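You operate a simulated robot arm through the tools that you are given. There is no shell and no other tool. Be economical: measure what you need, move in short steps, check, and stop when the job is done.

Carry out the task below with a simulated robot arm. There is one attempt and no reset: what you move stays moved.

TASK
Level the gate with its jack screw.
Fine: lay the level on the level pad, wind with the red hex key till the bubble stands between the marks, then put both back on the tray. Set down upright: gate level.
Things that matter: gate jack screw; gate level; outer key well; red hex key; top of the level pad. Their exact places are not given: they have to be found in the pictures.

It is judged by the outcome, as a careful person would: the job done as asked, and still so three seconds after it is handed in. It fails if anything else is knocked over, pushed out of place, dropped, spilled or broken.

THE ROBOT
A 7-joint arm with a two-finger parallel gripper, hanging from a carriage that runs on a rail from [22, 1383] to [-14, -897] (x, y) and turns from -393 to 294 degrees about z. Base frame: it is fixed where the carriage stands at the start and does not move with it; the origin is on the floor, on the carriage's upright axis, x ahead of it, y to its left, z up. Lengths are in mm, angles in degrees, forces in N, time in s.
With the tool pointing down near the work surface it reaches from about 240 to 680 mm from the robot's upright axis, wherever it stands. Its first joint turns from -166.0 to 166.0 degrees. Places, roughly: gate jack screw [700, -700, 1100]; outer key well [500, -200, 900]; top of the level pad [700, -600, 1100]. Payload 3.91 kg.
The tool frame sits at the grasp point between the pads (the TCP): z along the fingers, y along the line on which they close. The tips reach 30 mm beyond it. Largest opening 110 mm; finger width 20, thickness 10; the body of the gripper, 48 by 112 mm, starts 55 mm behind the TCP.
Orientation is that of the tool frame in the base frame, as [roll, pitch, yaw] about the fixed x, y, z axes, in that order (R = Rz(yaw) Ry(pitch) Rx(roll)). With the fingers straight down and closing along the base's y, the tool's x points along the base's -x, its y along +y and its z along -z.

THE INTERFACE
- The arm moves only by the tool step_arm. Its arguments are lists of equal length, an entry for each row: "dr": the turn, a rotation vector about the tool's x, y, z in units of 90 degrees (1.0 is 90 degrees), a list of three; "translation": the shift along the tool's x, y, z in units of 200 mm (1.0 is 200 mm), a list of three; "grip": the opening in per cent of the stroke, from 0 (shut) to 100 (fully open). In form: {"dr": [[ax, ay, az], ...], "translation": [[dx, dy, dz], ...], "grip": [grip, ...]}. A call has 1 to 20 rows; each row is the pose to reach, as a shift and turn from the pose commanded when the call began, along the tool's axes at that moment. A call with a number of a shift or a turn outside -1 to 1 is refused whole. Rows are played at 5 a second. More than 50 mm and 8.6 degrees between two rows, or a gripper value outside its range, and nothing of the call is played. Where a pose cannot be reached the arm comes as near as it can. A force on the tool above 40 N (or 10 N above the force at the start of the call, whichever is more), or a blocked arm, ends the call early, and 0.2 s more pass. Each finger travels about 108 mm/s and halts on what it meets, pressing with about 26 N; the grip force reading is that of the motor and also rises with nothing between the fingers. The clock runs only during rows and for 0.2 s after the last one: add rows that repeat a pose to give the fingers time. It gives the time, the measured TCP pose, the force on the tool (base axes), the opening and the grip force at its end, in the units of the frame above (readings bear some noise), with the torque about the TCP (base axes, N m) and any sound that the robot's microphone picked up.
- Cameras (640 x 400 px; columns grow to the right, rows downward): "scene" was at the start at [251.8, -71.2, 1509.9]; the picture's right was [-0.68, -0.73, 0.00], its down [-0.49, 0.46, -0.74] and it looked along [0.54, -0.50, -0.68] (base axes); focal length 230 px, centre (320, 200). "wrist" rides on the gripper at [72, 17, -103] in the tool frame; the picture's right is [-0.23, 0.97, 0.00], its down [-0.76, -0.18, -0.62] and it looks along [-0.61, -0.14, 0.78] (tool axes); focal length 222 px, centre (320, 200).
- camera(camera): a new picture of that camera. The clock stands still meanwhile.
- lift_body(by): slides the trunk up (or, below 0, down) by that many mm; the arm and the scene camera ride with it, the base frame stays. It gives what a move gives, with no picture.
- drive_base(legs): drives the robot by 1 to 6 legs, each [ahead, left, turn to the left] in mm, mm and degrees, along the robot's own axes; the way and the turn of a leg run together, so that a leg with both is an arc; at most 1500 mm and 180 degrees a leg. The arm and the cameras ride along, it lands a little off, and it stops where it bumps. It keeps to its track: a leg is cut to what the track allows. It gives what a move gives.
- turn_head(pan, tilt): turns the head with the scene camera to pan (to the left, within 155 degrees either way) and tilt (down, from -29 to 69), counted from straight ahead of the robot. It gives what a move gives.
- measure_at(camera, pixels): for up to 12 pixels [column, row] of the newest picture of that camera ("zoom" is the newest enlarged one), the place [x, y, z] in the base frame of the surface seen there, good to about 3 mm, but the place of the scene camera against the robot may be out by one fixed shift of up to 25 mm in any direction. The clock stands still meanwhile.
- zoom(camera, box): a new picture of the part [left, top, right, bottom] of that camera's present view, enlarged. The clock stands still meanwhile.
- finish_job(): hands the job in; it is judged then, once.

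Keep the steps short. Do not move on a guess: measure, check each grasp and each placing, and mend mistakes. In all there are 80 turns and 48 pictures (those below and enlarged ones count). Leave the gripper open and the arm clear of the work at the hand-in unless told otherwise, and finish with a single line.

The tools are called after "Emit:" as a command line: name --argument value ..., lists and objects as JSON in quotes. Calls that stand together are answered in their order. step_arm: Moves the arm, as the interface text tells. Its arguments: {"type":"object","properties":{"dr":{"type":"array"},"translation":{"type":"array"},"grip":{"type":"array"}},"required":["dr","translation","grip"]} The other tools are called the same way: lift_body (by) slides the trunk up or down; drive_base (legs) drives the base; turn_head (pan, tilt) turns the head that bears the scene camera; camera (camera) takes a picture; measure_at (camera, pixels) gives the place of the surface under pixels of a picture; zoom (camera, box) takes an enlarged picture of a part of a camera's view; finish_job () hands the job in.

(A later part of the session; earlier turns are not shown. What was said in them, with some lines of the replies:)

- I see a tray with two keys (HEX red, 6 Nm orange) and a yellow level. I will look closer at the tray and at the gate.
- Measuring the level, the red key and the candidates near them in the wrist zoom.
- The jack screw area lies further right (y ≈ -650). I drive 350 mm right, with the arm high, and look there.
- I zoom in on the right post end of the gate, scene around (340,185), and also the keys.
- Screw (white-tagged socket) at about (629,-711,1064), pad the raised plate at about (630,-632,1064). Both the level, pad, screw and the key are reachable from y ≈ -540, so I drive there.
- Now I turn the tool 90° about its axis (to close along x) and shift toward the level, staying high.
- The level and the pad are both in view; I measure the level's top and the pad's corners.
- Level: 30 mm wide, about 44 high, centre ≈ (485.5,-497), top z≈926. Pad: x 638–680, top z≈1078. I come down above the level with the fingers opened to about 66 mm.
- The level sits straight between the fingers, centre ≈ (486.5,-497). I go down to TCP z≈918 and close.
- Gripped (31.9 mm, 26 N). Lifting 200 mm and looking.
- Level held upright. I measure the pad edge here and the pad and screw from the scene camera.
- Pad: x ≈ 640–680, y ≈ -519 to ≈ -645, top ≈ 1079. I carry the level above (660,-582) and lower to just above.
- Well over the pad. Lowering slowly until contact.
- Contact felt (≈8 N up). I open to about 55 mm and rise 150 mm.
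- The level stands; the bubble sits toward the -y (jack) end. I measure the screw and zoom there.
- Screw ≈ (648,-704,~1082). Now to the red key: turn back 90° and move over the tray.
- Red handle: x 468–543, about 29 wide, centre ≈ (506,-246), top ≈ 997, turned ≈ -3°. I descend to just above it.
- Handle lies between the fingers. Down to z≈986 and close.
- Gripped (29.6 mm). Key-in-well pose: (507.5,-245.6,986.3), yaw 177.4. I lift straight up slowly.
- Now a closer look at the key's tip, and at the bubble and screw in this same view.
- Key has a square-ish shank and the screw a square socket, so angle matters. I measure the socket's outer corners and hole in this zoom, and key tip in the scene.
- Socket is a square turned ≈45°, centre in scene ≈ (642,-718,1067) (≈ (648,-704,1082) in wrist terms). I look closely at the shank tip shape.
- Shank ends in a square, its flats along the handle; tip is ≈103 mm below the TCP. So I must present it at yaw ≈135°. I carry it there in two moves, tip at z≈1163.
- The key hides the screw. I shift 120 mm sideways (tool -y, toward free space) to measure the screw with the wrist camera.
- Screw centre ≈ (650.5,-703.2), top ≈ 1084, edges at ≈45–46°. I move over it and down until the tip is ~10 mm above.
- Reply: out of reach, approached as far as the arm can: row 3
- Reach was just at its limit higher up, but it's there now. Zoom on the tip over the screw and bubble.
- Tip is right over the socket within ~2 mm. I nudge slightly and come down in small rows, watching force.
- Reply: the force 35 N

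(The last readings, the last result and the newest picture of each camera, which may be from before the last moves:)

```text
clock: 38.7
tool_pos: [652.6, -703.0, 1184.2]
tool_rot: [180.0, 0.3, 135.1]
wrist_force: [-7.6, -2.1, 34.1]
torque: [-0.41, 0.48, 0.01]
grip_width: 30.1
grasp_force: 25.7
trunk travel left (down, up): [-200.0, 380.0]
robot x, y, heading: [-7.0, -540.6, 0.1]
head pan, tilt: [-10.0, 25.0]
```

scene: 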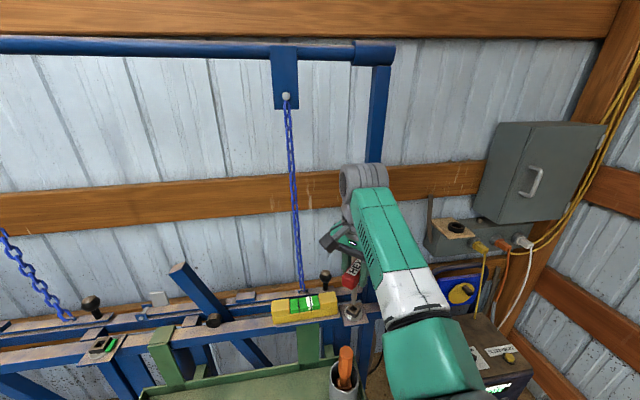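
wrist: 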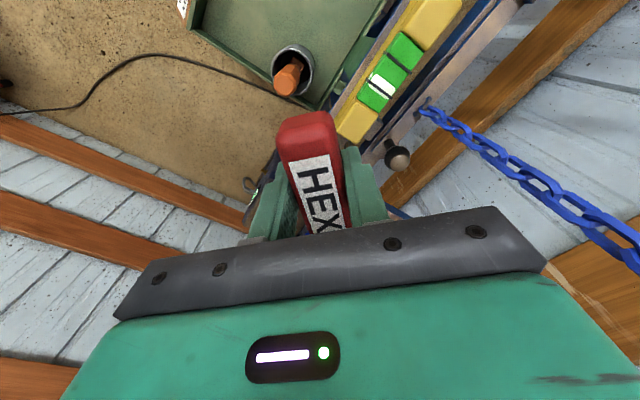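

Contact with the rim at 1184 (34 N); forces point to the tip being a bit too far in +x. I ease up, shift ≈2 mm in -x, and try again.

Emit:
step_arm --dr '[[0, 0, 0], [0, 0, 0], [0, 0, 0], [0, 0, 0], [0, 0, 0], [0, 0, 0]]' --translation '[[0, 0, -0.025], [0.01, -0.005, -0.025], [0.01, -0.005, -0.015], [0.01, -0.005, -0.005], [0.01, -0.005, 0.005], [0.01, -0.005, 0.005]]' --grip '[0, 0, 0, 0, 0, 0]'

```text
clock: 40.1
tool_pos: [648.6, -702.7, 1179.1]
tool_rot: [180.0, -0.1, 135.1]
wrist_force: [-1.4, 4.7, 0.9]
torque: [0.45, 0.11, 0.0]
grip_width: 29.4
grasp_force: 26.3
trunk travel left (down, up): [-200.0, 380.0]
robot x, y, heading: [-11.5, -537.3, -0.0]
head pan, tilt: [-10.0, 25.0]
```

It slipped into the socket (1179, little force). I relieve the side force a touch and seat it deeper.

Emit:
step_arm --dr '[[0, 0, 0], [0, 0, 0], [0, 0, 0], [0, 0, 0], [0, 0, 0], [0, 0, 0]]' --translation '[[0.004, 0.004, 0.01], [0.004, 0.004, 0.02], [0.004, 0.004, 0.03], [0.004, 0.004, 0.04], [0.004, 0.004, 0.05], [0.004, 0.004, 0.05]]' --grip '[0, 0, 0, 0, 0, 0]'

```text
clock: 41.5
tool_pos: [650.9, -702.9, 1172.3]
tool_rot: [179.9, 0.2, 135.0]
wrist_force: [-9.1, 1.3, 30.5]
torque: [-0.01, 0.64, -0.02]
grip_width: 29.8
grasp_force: 25.5
trunk travel left (down, up): [-200.0, 380.0]
robot x, y, heading: [-7.2, -543.0, 0.0]
head pan, tilt: [-10.0, 25.0]
```

Seated (bottom at ≈1173, 11 mm in). I back off the pressure and turn +40° (counter-clockwise from above) as a test.

Emit:
step_arm --dr '[[0, 0, 0], [0, 0, -0.07], [0, 0, -0.14], [0, 0, -0.21], [0, 0, -0.28], [0, 0, -0.35], [0, 0, -0.42], [0, 0, -0.45], [0, 0, -0.45]]' --translation '[[0.002, -0.002, -0.02], [0.002, -0.002, -0.02], [0.002, -0.002, -0.02], [0.002, -0.002, -0.02], [0.002, -0.002, -0.02], [0.002, -0.002, -0.02], [0.002, -0.002, -0.02], [0.002, -0.002, -0.02], [0.002, -0.002, -0.02]]' --grip '[0, 0, 0, 0, 0, 0, 0, 0, 0]'

Emit:
zoom --camera "scene" --box '[270, 255, 380, 335]'

```text
clock: 43.5
tool_pos: [648.2, -702.9, 1175.0]
tool_rot: [-179.9, 0.0, 175.5]
wrist_force: [-3.5, -8.2, 0.3]
torque: [-0.75, 0.34, -0.02]
grip_width: 29.6
grasp_force: 25.9
trunk travel left (down, up): [-200.0, 380.0]
robot x, y, heading: [-5.1, -543.3, -0.1]
head pan, tilt: [-10.0, 25.0]
```

```text
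5.00 times, centred on (325, 295) of scene
```

zoom: 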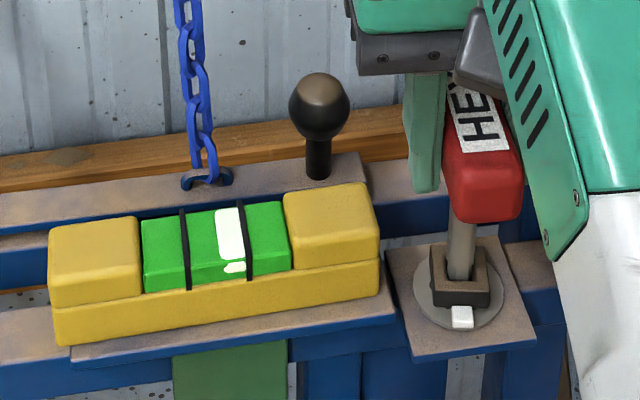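

The right direction: the bubble moved from centre ≈+23 px off to ≈+13 px off between the marks (185, 247). I turn another 40° while relieving the side force.

Emit:
step_arm --dr '[[0, 0, 0], [0, 0, -0.07], [0, 0, -0.14], [0, 0, -0.21], [0, 0, -0.28], [0, 0, -0.35], [0, 0, -0.42], [0, 0, -0.45], [0, 0, -0.45]]' --translation '[[0.002, -0.005, 0], [0.002, -0.005, 0], [0.002, -0.005, 0], [0.002, -0.005, 0], [0.002, -0.005, 0], [0.002, -0.005, 0], [0.002, -0.005, 0], [0.002, -0.005, 0], [0.002, -0.005, 0]]' --grip '[0, 0, 0, 0, 0, 0, 0, 0, 0]'

Emit:
zoom --camera "scene" --box '[275, 285, 345, 335]'

```text
clock: 45.5
tool_pos: [648.8, -704.6, 1173.4]
tool_rot: [-179.8, -0.1, -143.9]
wrist_force: [0.1, -12.3, -1.2]
torque: [-1.14, 0.06, -0.14]
grip_width: 29.8
grasp_force: 26.6
trunk travel left (down, up): [-200.0, 380.0]
robot x, y, heading: [-4.3, -543.9, 0.1]
head pan, tilt: [-10.0, 25.0]
```

```text
8.00 times, centred on (310, 310) of scene
```

zoom: 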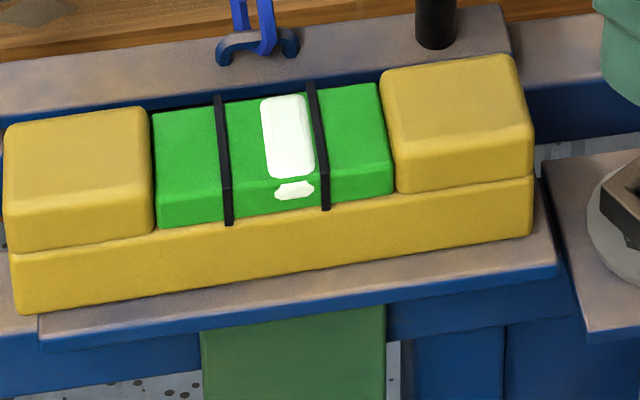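

Bubble ≈ 15 px of a 90 px gap off centre still. Another ~40°, relieving the side force.

Emit:
step_arm --dr '[[0, 0, 0], [0, 0, -0.07], [0, 0, -0.14], [0, 0, -0.21], [0, 0, -0.28], [0, 0, -0.35], [0, 0, -0.42], [0, 0, -0.45], [0, 0, -0.45]]' --translation '[[0.004, -0.006, 0], [0.004, -0.006, 0], [0.004, -0.006, 0], [0.004, -0.006, 0], [0.004, -0.006, 0], [0.004, -0.006, 0], [0.004, -0.006, 0], [0.004, -0.006, 0], [0.004, -0.006, 0]]' --grip '[0, 0, 0, 0, 0, 0, 0, 0, 0]'

Emit:
zoom --camera "scene" --box '[275, 265, 375, 335]'

```text
clock: 47.5
tool_pos: [648.8, -703.9, 1174.8]
tool_rot: [-180.0, -0.2, -103.5]
wrist_force: [5.1, -10.3, -5.4]
torque: [-1.03, -0.5, -0.1]
grip_width: 30.2
grasp_force: 26.3
trunk travel left (down, up): [-200.0, 380.0]
robot x, y, heading: [-8.5, -546.1, 0.0]
head pan, tilt: [-10.0, 25.0]
```

```text
5.71 times, centred on (325, 300) of scene
```

zoom: 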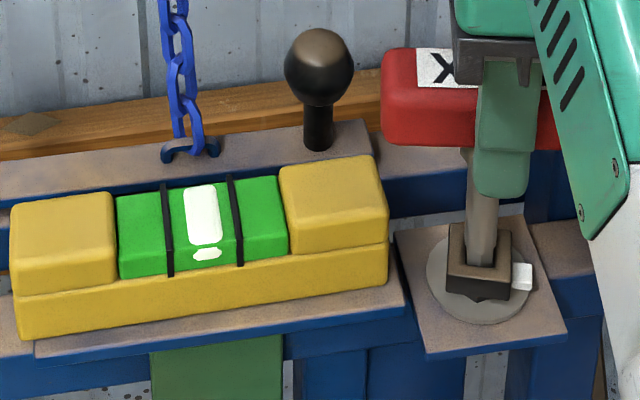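

Bubble now centred between the marks (184–217 between 165 and 232). I draw the key straight up out of the socket.

Emit:
step_arm --dr '[[0, 0, 0], [0, 0, 0], [0, 0, 0], [0, 0, 0], [0, 0, 0], [0, 0, 0], [0, 0, 0]]' --translation '[[0.004, -0.004, -0.01], [0.004, -0.004, -0.03], [0.004, -0.004, -0.06], [0.004, -0.004, -0.1], [0.004, -0.004, -0.2], [0.004, -0.004, -0.3], [0.004, -0.004, -0.3]]' --grip '[0, 0, 0, 0, 0, 0, 0]'

Emit:
zoom --camera "scene" --box '[275, 265, 375, 335]'

```text
clock: 49.1
tool_pos: [648.8, -704.3, 1233.3]
tool_rot: [180.0, 0.0, -103.5]
wrist_force: [-0.4, -0.3, -1.0]
torque: [0.01, 0.0, 0.0]
grip_width: 29.5
grasp_force: 25.8
trunk travel left (down, up): [-200.0, 380.0]
robot x, y, heading: [-9.7, -540.4, 0.2]
head pan, tilt: [-10.0, 25.0]
```

```text
5.71 times, centred on (325, 300) of scene
```

zoom: 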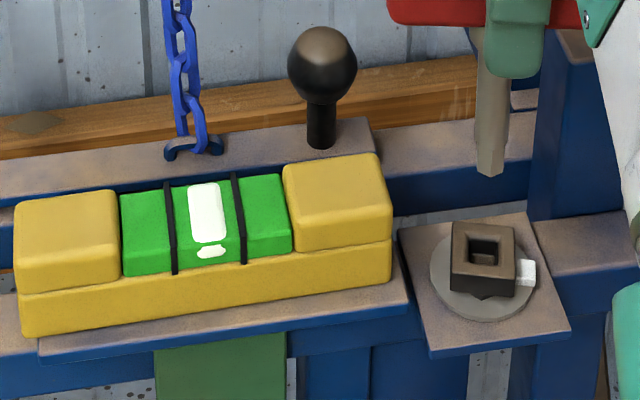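

Key out, bubble still centred. Now back toward the well: first retreat -x, rise a little and turn back 79°.

Emit:
step_arm --dr '[[0, 0, 0.08], [0, 0, 0.16], [0, 0, 0.24], [0, 0, 0.32], [0, 0, 0.4], [0, 0, 0.48], [0, 0, 0.56], [0, 0, 0.64], [0, 0, 0.72], [0, 0, 0.8], [0, 0, 0.879], [0, 0, 0.879]]' --translation '[[0.012, 0.05, -0.02], [0.024, 0.1, -0.04], [0.036, 0.15, -0.06], [0.048, 0.2, -0.08], [0.06, 0.25, -0.1], [0.072, 0.3, -0.12], [0.084, 0.35, -0.14], [0.096, 0.4, -0.15], [0.108, 0.45, -0.15], [0.12, 0.5, -0.15], [0.128, 0.535, -0.15], [0.128, 0.535, -0.15]]' --grip '[0, 0, 0, 0, 0, 0, 0, 0, 0, 0, 0, 0]'

```text
clock: 51.7
tool_pos: [539.2, -705.6, 1263.5]
tool_rot: [180.0, 0.1, 177.3]
wrist_force: [0.8, -0.6, -1.6]
torque: [-0.03, 0.03, 0.01]
grip_width: 29.6
grasp_force: 25.9
trunk travel left (down, up): [-200.0, 380.0]
robot x, y, heading: [-5.9, -542.0, 0.1]
head pan, tilt: [-10.0, 25.0]
```

Emit:
step_arm --dr '[[0, 0, 0], [0, 0, 0], [0, 0, 0], [0, 0, 0], [0, 0, 0], [0, 0, 0]]' --translation '[[0.02, 0.2, 0], [0.04, 0.4, 0], [0.06, 0.6, 0], [0.08, 0.8, 0], [0.1, 1.0, 0], [0.1, 1.0, 0]]' --grip '[0, 0, 0, 0, 0, 0]'

Emit:
step_arm --dr '[[0, 0, 0], [0, 0, 0], [0, 0, 0], [0, 0, 0], [0, 0, 0], [0, 0, 0]]' --translation '[[0.02, 0.2, 0], [0.04, 0.4, 0], [0.06, 0.6, 0], [0.08, 0.8, 0], [0.1, 1.0, 0], [0.1, 1.0, 0]]' --grip '[0, 0, 0, 0, 0, 0]'

Emit:
step_arm --dr '[[0, 0, 0], [0, 0, 0], [0, 0, 0], [0, 0, 0], [0, 0, 0], [0, 0, 0]]' --translation '[[0.03, 0.15, 0], [0.065, 0.3, 0], [0.065, 0.3, 0.2], [0.065, 0.3, 0.4], [0.065, 0.3, 0.5], [0.065, 0.3, 0.5]]' --grip '[0, 0, 0, 0, 0, 0]'

Emit:
camera --camera "wrist"

```text
clock: 53.1
tool_pos: [527.8, -501.9, 1264.5]
tool_rot: [180.0, 0.0, 177.5]
wrist_force: [-0.5, 0.2, -0.9]
torque: [-0.04, 0.02, 0.0]
grip_width: 29.6
grasp_force: 25.1
trunk travel left (down, up): [-200.0, 380.0]
robot x, y, heading: [-11.2, -542.7, -0.1]
head pan, tilt: [-10.0, 25.0]
```

```text
clock: 54.5
tool_pos: [516.9, -303.8, 1263.2]
tool_rot: [180.0, -0.1, 177.4]
wrist_force: [-1.3, 0.5, -1.2]
torque: [-0.02, -0.01, 0.01]
grip_width: 29.9
grasp_force: 25.8
trunk travel left (down, up): [-200.0, 380.0]
robot x, y, heading: [-11.3, -542.7, 0.0]
head pan, tilt: [-10.0, 25.0]
```

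```text
clock: 55.9
tool_pos: [506.7, -242.3, 1163.5]
tool_rot: [180.0, 0.1, 177.4]
wrist_force: [-0.1, 0.8, -0.8]
torque: [-0.02, 0.02, 0.0]
grip_width: 29.7
grasp_force: 26.2
trunk travel left (down, up): [-200.0, 380.0]
robot x, y, heading: [-7.0, -542.7, 0.1]
head pan, tilt: [-10.0, 25.0]
```

```text
11 pictures are left
```

wrist: 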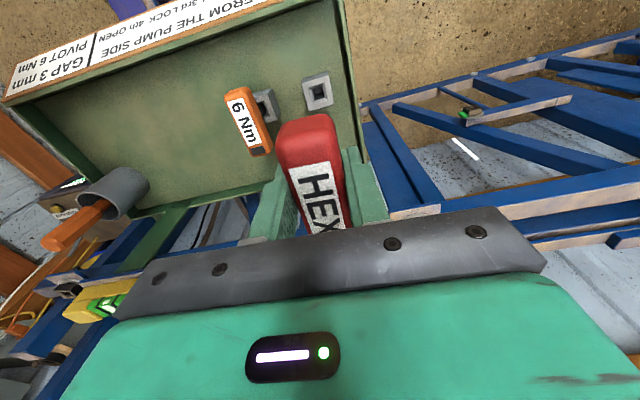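

The empty well is in view at (318,92). I measure its corners.

Emit:
measure_at --camera "wrist" --pixels '[[305, 84], [326, 78], [310, 107], [331, 102], [318, 92], [312, 88], [323, 86], [315, 99], [325, 97]]'

Emit:
zoom --camera "wrist" --box '[295, 65, 345, 115]'

Emit:
measure_at --camera "zoom" --pixels '[[250, 140], [410, 100], [300, 320], [450, 280], [310, 175], [375, 160], [330, 240], [395, 225]]'

```text
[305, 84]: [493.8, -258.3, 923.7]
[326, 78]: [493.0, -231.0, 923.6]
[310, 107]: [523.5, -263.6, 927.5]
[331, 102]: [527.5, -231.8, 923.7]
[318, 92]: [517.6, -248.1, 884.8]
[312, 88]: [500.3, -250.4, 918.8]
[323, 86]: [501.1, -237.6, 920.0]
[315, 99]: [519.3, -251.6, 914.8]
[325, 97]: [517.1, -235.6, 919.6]
```

```text
8.00 times, centred on (320, 90) of wrist
```

zoom: 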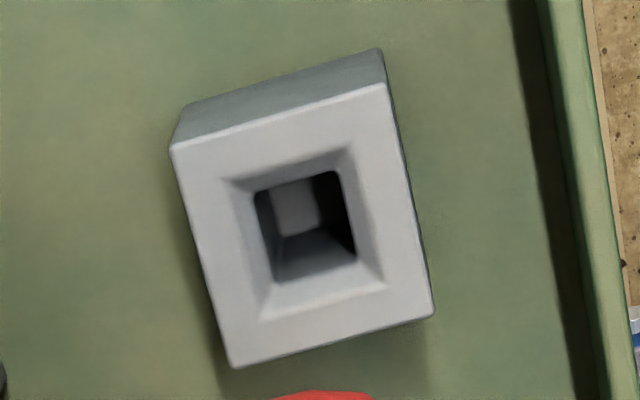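

```text
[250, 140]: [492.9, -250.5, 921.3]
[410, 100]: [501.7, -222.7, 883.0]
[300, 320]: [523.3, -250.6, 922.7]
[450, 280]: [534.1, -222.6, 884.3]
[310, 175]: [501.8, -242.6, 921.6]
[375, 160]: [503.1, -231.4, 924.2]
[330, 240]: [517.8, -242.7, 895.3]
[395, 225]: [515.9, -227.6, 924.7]
```

Well centre ≈ (509,-246), square aligned with the handle. I align to the recorded pose (507.5,-245.6) and lower to just above the funnel.

Emit:
step_arm --dr '[[0, 0, 0], [0, 0, 0], [0, 0, 0], [0, 0, 0], [0, 0, 0]]' --translation '[[-0.005, -0.015, 0.2], [-0.005, -0.015, 0.4], [-0.005, -0.015, 0.55], [-0.005, -0.015, 0.65], [-0.005, -0.015, 0.65]]' --grip '[0, 0, 0, 0, 0]'

Emit:
step_arm --dr '[[0, 0, 0], [0, 0, 0], [0, 0, 0], [0, 0, 0], [0, 0, 0]]' --translation '[[0, 0, 0.02], [0, 0, 0.04], [0, 0, 0.06], [0, 0, 0.08], [0, 0, 0.08]]' --grip '[0, 0, 0, 0, 0]'

```text
clock: 57.1
tool_pos: [506.3, -247.6, 1032.9]
tool_rot: [180.0, 0.0, 177.3]
wrist_force: [0.6, 0.1, -0.7]
torque: [-0.04, -0.02, 0.02]
grip_width: 29.6
grasp_force: 26.4
trunk travel left (down, up): [-200.0, 380.0]
robot x, y, heading: [-9.1, -546.8, 0.2]
head pan, tilt: [-10.0, 25.0]
```

```text
clock: 58.3
tool_pos: [507.4, -245.7, 1019.2]
tool_rot: [180.0, 0.0, 177.4]
wrist_force: [0.2, 0.6, -1.6]
torque: [-0.02, -0.03, -0.02]
grip_width: 29.8
grasp_force: 25.9
trunk travel left (down, up): [-200.0, 380.0]
robot x, y, heading: [-10.3, -544.0, 0.1]
head pan, tilt: [-10.0, 25.0]
```

Tip is in the funnel with no force. Continue down to z≈986.

Emit:
step_arm --dr '[[0, 0, 0], [0, 0, 0], [0, 0, 0], [0, 0, 0], [0, 0, 0], [0, 0, 0], [0, 0, 0]]' --translation '[[0, 0, 0.03], [0, 0, 0.06], [0, 0, 0.09], [0, 0, 0.12], [0, 0, 0.145], [0, 0, 0.165], [0, 0, 0.165]]' --grip '[0, 0, 0, 0, 0, 0, 0]'

```text
clock: 59.9
tool_pos: [507.5, -245.3, 984.8]
tool_rot: [180.0, 0.0, 177.4]
wrist_force: [0.5, 0.2, -1.3]
torque: [-0.05, 0.01, 0.0]
grip_width: 29.7
grasp_force: 26.0
trunk travel left (down, up): [-200.0, 380.0]
robot x, y, heading: [-9.9, -540.4, 0.2]
head pan, tilt: [-10.0, 25.0]
```

Still carrying the key's weight; lower a few mm more till it touches bottom.

Emit:
step_arm --dr '[[0, 0, 0], [0, 0, 0], [0, 0, 0], [0, 0, 0]]' --translation '[[0, 0, 0.005], [0, 0, 0.01], [0, 0, 0.015], [0, 0, 0.015]]' --grip '[0, 0, 0, 0]'

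```text
clock: 60.9
tool_pos: [507.9, -245.7, 983.6]
tool_rot: [180.0, 0.0, 177.4]
wrist_force: [-3.0, -0.5, 10.1]
torque: [-0.1, 0.25, -0.01]
grip_width: 29.8
grasp_force: 26.2
trunk travel left (down, up): [-200.0, 380.0]
robot x, y, heading: [-4.2, -542.3, 0.3]
head pan, tilt: [-10.0, 25.0]
```

Bottomed out (10 N). Open to the earlier 55 mm and rise straight.

Emit:
step_arm --dr '[[0, 0, 0], [0, 0, 0], [0, 0, 0], [0, 0, 0], [0, 0, 0], [0, 0, 0], [0, 0, 0], [0, 0, 0], [0, 0, 0]]' --translation '[[0, 0, 0], [0, 0, 0], [0, 0, 0], [0, 0, -0.1], [0, 0, -0.3], [0, 0, -0.5], [0, 0, -0.75], [0, 0, -1.0], [0, 0, -1.0]]' --grip '[40, 50, 50, 50, 50, 50, 50, 50, 50]'

Emit:
camera --camera "wrist"

```text
clock: 62.9
tool_pos: [508.6, -246.9, 1180.3]
tool_rot: [180.0, 0.0, 177.3]
wrist_force: [-0.4, -0.1, 0.2]
torque: [0.01, 0.0, 0.01]
grip_width: 55.1
grasp_force: 0.2
trunk travel left (down, up): [-200.0, 380.0]
robot x, y, heading: [-9.8, -543.1, 0.1]
head pan, tilt: [-10.0, 25.0]
```

```text
9 pictures are left
```

wrist: 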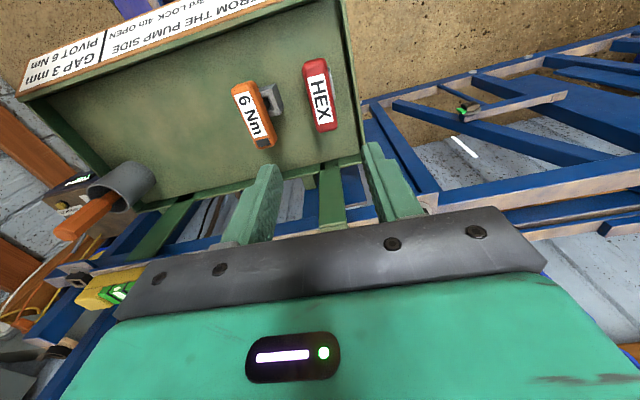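

The key stands in its well. Now over to the level: rise, move and turn 87°.

Emit:
step_arm --dr '[[0, 0, 0], [0, 0, 0], [0, 0, 0], [0, 0, 0], [0, 0, 0], [0, 0, 0], [0, 0, 0]]' --translation '[[0, 0, -0.2], [0, -0.1, -0.35], [-0.05, -0.3, -0.35], [-0.1, -0.5, -0.35], [-0.15, -0.7, -0.35], [-0.2, -0.9, -0.35], [-0.2, -0.9, -0.35]]' --grip '[50, 50, 50, 50, 50, 50, 50]'

Emit:
step_arm --dr '[[0, 0, 0.08], [0, 0, 0.16], [0, 0, 0.24], [0, 0, 0.32], [0, 0, 0.4], [0, 0, 0.48], [0, 0, 0.56], [0, 0, 0.64], [0, 0, 0.72], [0, 0, 0.8], [0, 0, 0.88], [0, 0, 0.971], [0, 0, 0.971]]' --translation '[[-0.05, -0.06, 0], [-0.1, -0.12, 0], [-0.15, -0.18, 0], [-0.2, -0.24, 0], [-0.26, -0.3, 0], [-0.31, -0.36, 0], [-0.36, -0.42, 0], [-0.42, -0.49, 0], [-0.47, -0.55, 0], [-0.52, -0.61, 0], [-0.57, -0.67, 0], [-0.63, -0.737, 0], [-0.63, -0.737, 0]]' --grip '[50, 50, 50, 50, 50, 50, 50, 50, 50, 50, 50, 50, 50]'

Emit:
zoom --camera "wrist" --box '[250, 10, 410, 210]'

Emit:
measure_at --camera "zoom" --pixels '[[240, 60], [270, 50], [300, 40], [290, 280], [315, 278], [335, 275]]'

```text
clock: 64.5
tool_pos: [540.0, -427.1, 1252.9]
tool_rot: [-180.0, 0.0, 177.4]
wrist_force: [0.3, -0.1, 0.8]
torque: [0.01, 0.04, -0.04]
grip_width: 55.2
grasp_force: 0.1
trunk travel left (down, up): [-200.0, 380.0]
robot x, y, heading: [-8.8, -542.8, -0.1]
head pan, tilt: [-10.0, 25.0]
```

```text
clock: 67.3
tool_pos: [659.8, -580.6, 1251.3]
tool_rot: [180.0, 0.1, 89.9]
wrist_force: [0.0, 0.4, 0.2]
torque: [-0.06, 0.04, 0.01]
grip_width: 54.9
grasp_force: 0.1
trunk travel left (down, up): [-200.0, 380.0]
robot x, y, heading: [-8.7, -538.9, 0.2]
head pan, tilt: [-10.0, 25.0]
```

```text
2.00 times, centred on (330, 110) of wrist
```

zoom: 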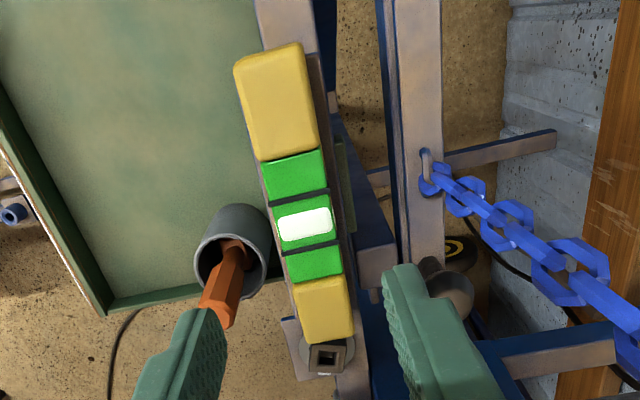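

```text
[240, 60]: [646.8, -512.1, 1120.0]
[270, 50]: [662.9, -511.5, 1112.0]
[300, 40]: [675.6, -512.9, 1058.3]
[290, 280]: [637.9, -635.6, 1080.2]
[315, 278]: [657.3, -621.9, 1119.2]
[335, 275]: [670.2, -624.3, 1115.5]
```

Bubble stands centred between the marks, seen from above too. Going down to grip the level at z≈1116.

Emit:
step_arm --dr '[[0, 0, 0], [0, 0, 0], [0, 0, 0], [0, 0, 0], [0, 0, 0], [0, 0, 0], [0, 0, 0], [0, 0, 0]]' --translation '[[0, 0, 0.2], [0, 0, 0.4], [0, 0, 0.58], [0, 0, 0.67], [0, 0, 0.67], [0, 0, 0.67], [0, 0, 0.67], [0, 0, 0.67]]' --grip '[50, 50, 50, 50, 50, 0, 0, 0]'

```text
clock: 69.1
tool_pos: [659.5, -580.8, 1117.7]
tool_rot: [180.0, -0.1, 90.0]
wrist_force: [0.4, 1.1, -0.4]
torque: [-0.04, -0.01, 0.0]
grip_width: 31.5
grasp_force: 26.1
trunk travel left (down, up): [-200.0, 380.0]
robot x, y, heading: [-8.9, -540.0, 0.2]
head pan, tilt: [-10.0, 25.0]
```

Gripped. Lift 85 mm, then carry back over the tray.

Emit:
step_arm --dr '[[0, 0, 0], [0, 0, 0], [0, 0, 0], [0, 0, 0], [0, 0, 0], [0, 0, 0], [0, 0, 0], [0, 0, 0], [0, 0, 0], [0, 0, 0]]' --translation '[[0, 0, -0.05], [0, 0, -0.15], [0, 0, -0.3], [0, 0, -0.42], [0.1, -0.2, -0.42], [0.2, -0.4, -0.42], [0.3, -0.6, -0.42], [0.4, -0.8, -0.42], [0.42, -0.865, -0.42], [0.42, -0.865, -0.42]]' --grip '[0, 0, 0, 0, 0, 0, 0, 0, 0, 0]'

Emit:
step_arm --dr '[[0, 0, 0], [0, 0, 0], [0, 0, 0], [0, 0, 0], [0, 0, 0], [0, 0, 0]]' --translation '[[0, 0, 0.2], [0, 0, 0.4], [0, 0, 0.6], [0, 0, 0.8], [0, 0, 1.0], [0, 0, 1.0]]' --grip '[0, 0, 0, 0, 0, 0]'

Emit:
camera --camera "wrist"

```text
clock: 71.3
tool_pos: [486.3, -499.0, 1202.4]
tool_rot: [-179.9, -0.1, 90.0]
wrist_force: [-0.2, -0.2, -1.6]
torque: [0.02, 0.0, 0.04]
grip_width: 31.4
grasp_force: 26.2
trunk travel left (down, up): [-200.0, 380.0]
robot x, y, heading: [-7.4, -541.9, 0.1]
head pan, tilt: [-10.0, 25.0]
```

```text
clock: 72.7
tool_pos: [485.3, -498.6, 1003.2]
tool_rot: [179.9, -0.1, 90.0]
wrist_force: [-0.3, 0.9, -1.9]
torque: [0.01, -0.03, -0.01]
grip_width: 31.2
grasp_force: 26.1
trunk travel left (down, up): [-200.0, 380.0]
robot x, y, heading: [-9.3, -542.3, -0.1]
head pan, tilt: [-10.0, 25.0]
```

```text
7 pictures are left
```

wrist: 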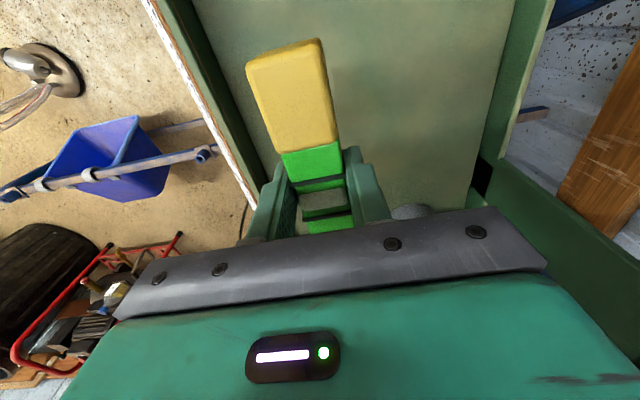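

Over the clear tray spot. Lower to z≈925.

Emit:
step_arm --dr '[[0, 0, 0], [0, 0, 0], [0, 0, 0], [0, 0, 0]]' --translation '[[0, 0, 0.15], [0, 0, 0.3], [0, 0, 0.385], [0, 0, 0.385]]' --grip '[0, 0, 0, 0]'

Emit:
step_arm --dr '[[0, 0, 0], [0, 0, 0], [0, 0, 0], [0, 0, 0]]' --translation '[[0, 0, 0.01], [0, 0, 0.015], [0, 0, 0.02], [0, 0, 0.02]]' --grip '[0, 0, 0, 0]'

```text
clock: 73.7
tool_pos: [483.9, -497.0, 925.0]
tool_rot: [-180.0, 0.1, 90.0]
wrist_force: [0.2, 0.2, -1.3]
torque: [0.05, 0.01, 0.0]
grip_width: 31.2
grasp_force: 26.0
trunk travel left (down, up): [-200.0, 380.0]
robot x, y, heading: [-8.6, -543.7, 0.3]
head pan, tilt: [-10.0, 25.0]
```

```text
clock: 74.7
tool_pos: [485.3, -495.3, 921.5]
tool_rot: [-179.9, 0.1, 90.1]
wrist_force: [-5.1, -0.7, 13.2]
torque: [0.27, -0.06, 0.11]
grip_width: 31.7
grasp_force: 26.1
trunk travel left (down, up): [-200.0, 380.0]
robot x, y, heading: [-8.8, -539.4, 0.1]
head pan, tilt: [-10.0, 25.0]
```

Contact (13 N). Ease 0.5 mm, open and rise.

Emit:
step_arm --dr '[[0, 0, 0], [0, 0, 0], [0, 0, 0], [0, 0, 0], [0, 0, 0], [0, 0, 0], [0, 0, 0], [0, 0, 0], [0, 0, 0], [0, 0, 0]]' --translation '[[0, 0, -0.004], [0, 0, -0.004], [0, 0, -0.004], [0, 0, -0.004], [0, 0, -0.1], [0, 0, -0.3], [0, 0, -0.5], [0, 0, -0.75], [0, 0, -1.0], [0, 0, -1.0]]' --grip '[0, 40, 60, 60, 60, 60, 60, 60, 60, 60]'

Emit:
camera --camera "wrist"

```text
clock: 76.9
tool_pos: [485.7, -492.5, 1120.4]
tool_rot: [-180.0, 0.0, 90.0]
wrist_force: [0.0, 0.1, 0.4]
torque: [0.02, -0.02, 0.0]
grip_width: 66.1
grasp_force: 0.1
trunk travel left (down, up): [-200.0, 380.0]
robot x, y, heading: [-12.0, -542.0, 0.0]
head pan, tilt: [-10.0, 25.0]
```

```text
6 pictures are left
```

wrist: 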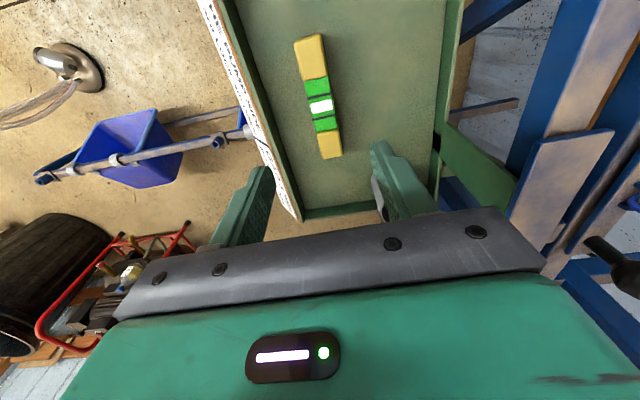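

The level lies upright on the tray. I raise the arm clear with the gripper open and take a last look.

Emit:
step_arm --dr '[[0, 0, 0], [0, 0, 0], [0, 0, 0], [0, 0, 0], [0, 0, 0]]' --translation '[[0, 0, -0.2], [0, 0, -0.4], [0, 0, -0.6], [0, 0, -0.8], [0, 0, -0.8]]' --grip '[60, 80, 100, 100, 100]'

Emit:
turn_head --pan 0 --tilt 45

Emit:
camera --camera "scene"

```text
clock: 78.1
tool_pos: [486.9, -496.1, 1281.6]
tool_rot: [-180.0, -0.1, 90.0]
wrist_force: [0.1, 0.5, 0.0]
torque: [0.02, -0.01, 0.01]
grip_width: 110.0
grasp_force: 0.0
trunk travel left (down, up): [-200.0, 380.0]
robot x, y, heading: [-8.5, -542.7, 0.2]
head pan, tilt: [-10.0, 25.0]
```

```text
clock: 79.0
tool_pos: [486.8, -495.5, 1280.8]
tool_rot: [-180.0, 0.0, 89.9]
wrist_force: [-0.5, 0.2, 0.8]
torque: [-0.02, -0.01, 0.0]
grip_width: 110.1
grasp_force: 0.0
trunk travel left (down, up): [-200.0, 380.0]
robot x, y, heading: [-8.7, -545.5, -0.1]
head pan, tilt: [0.0, 45.0]
```

```text
5 pictures are left
```

scene: 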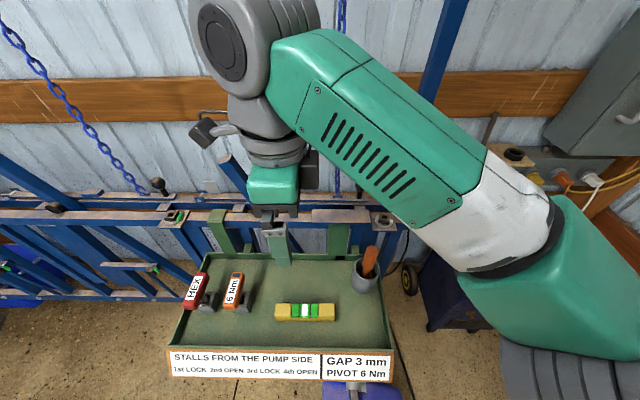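

All is in place: key in its well, level upright on the tray, arm clear and open. Handing in.

Emit:
finish_job

```text
The job is handed in.
```

The gate is level: the bubble stood centred between the marks after the key was drawn out, the red hex key is back in its well, and the level is upright on the tray.
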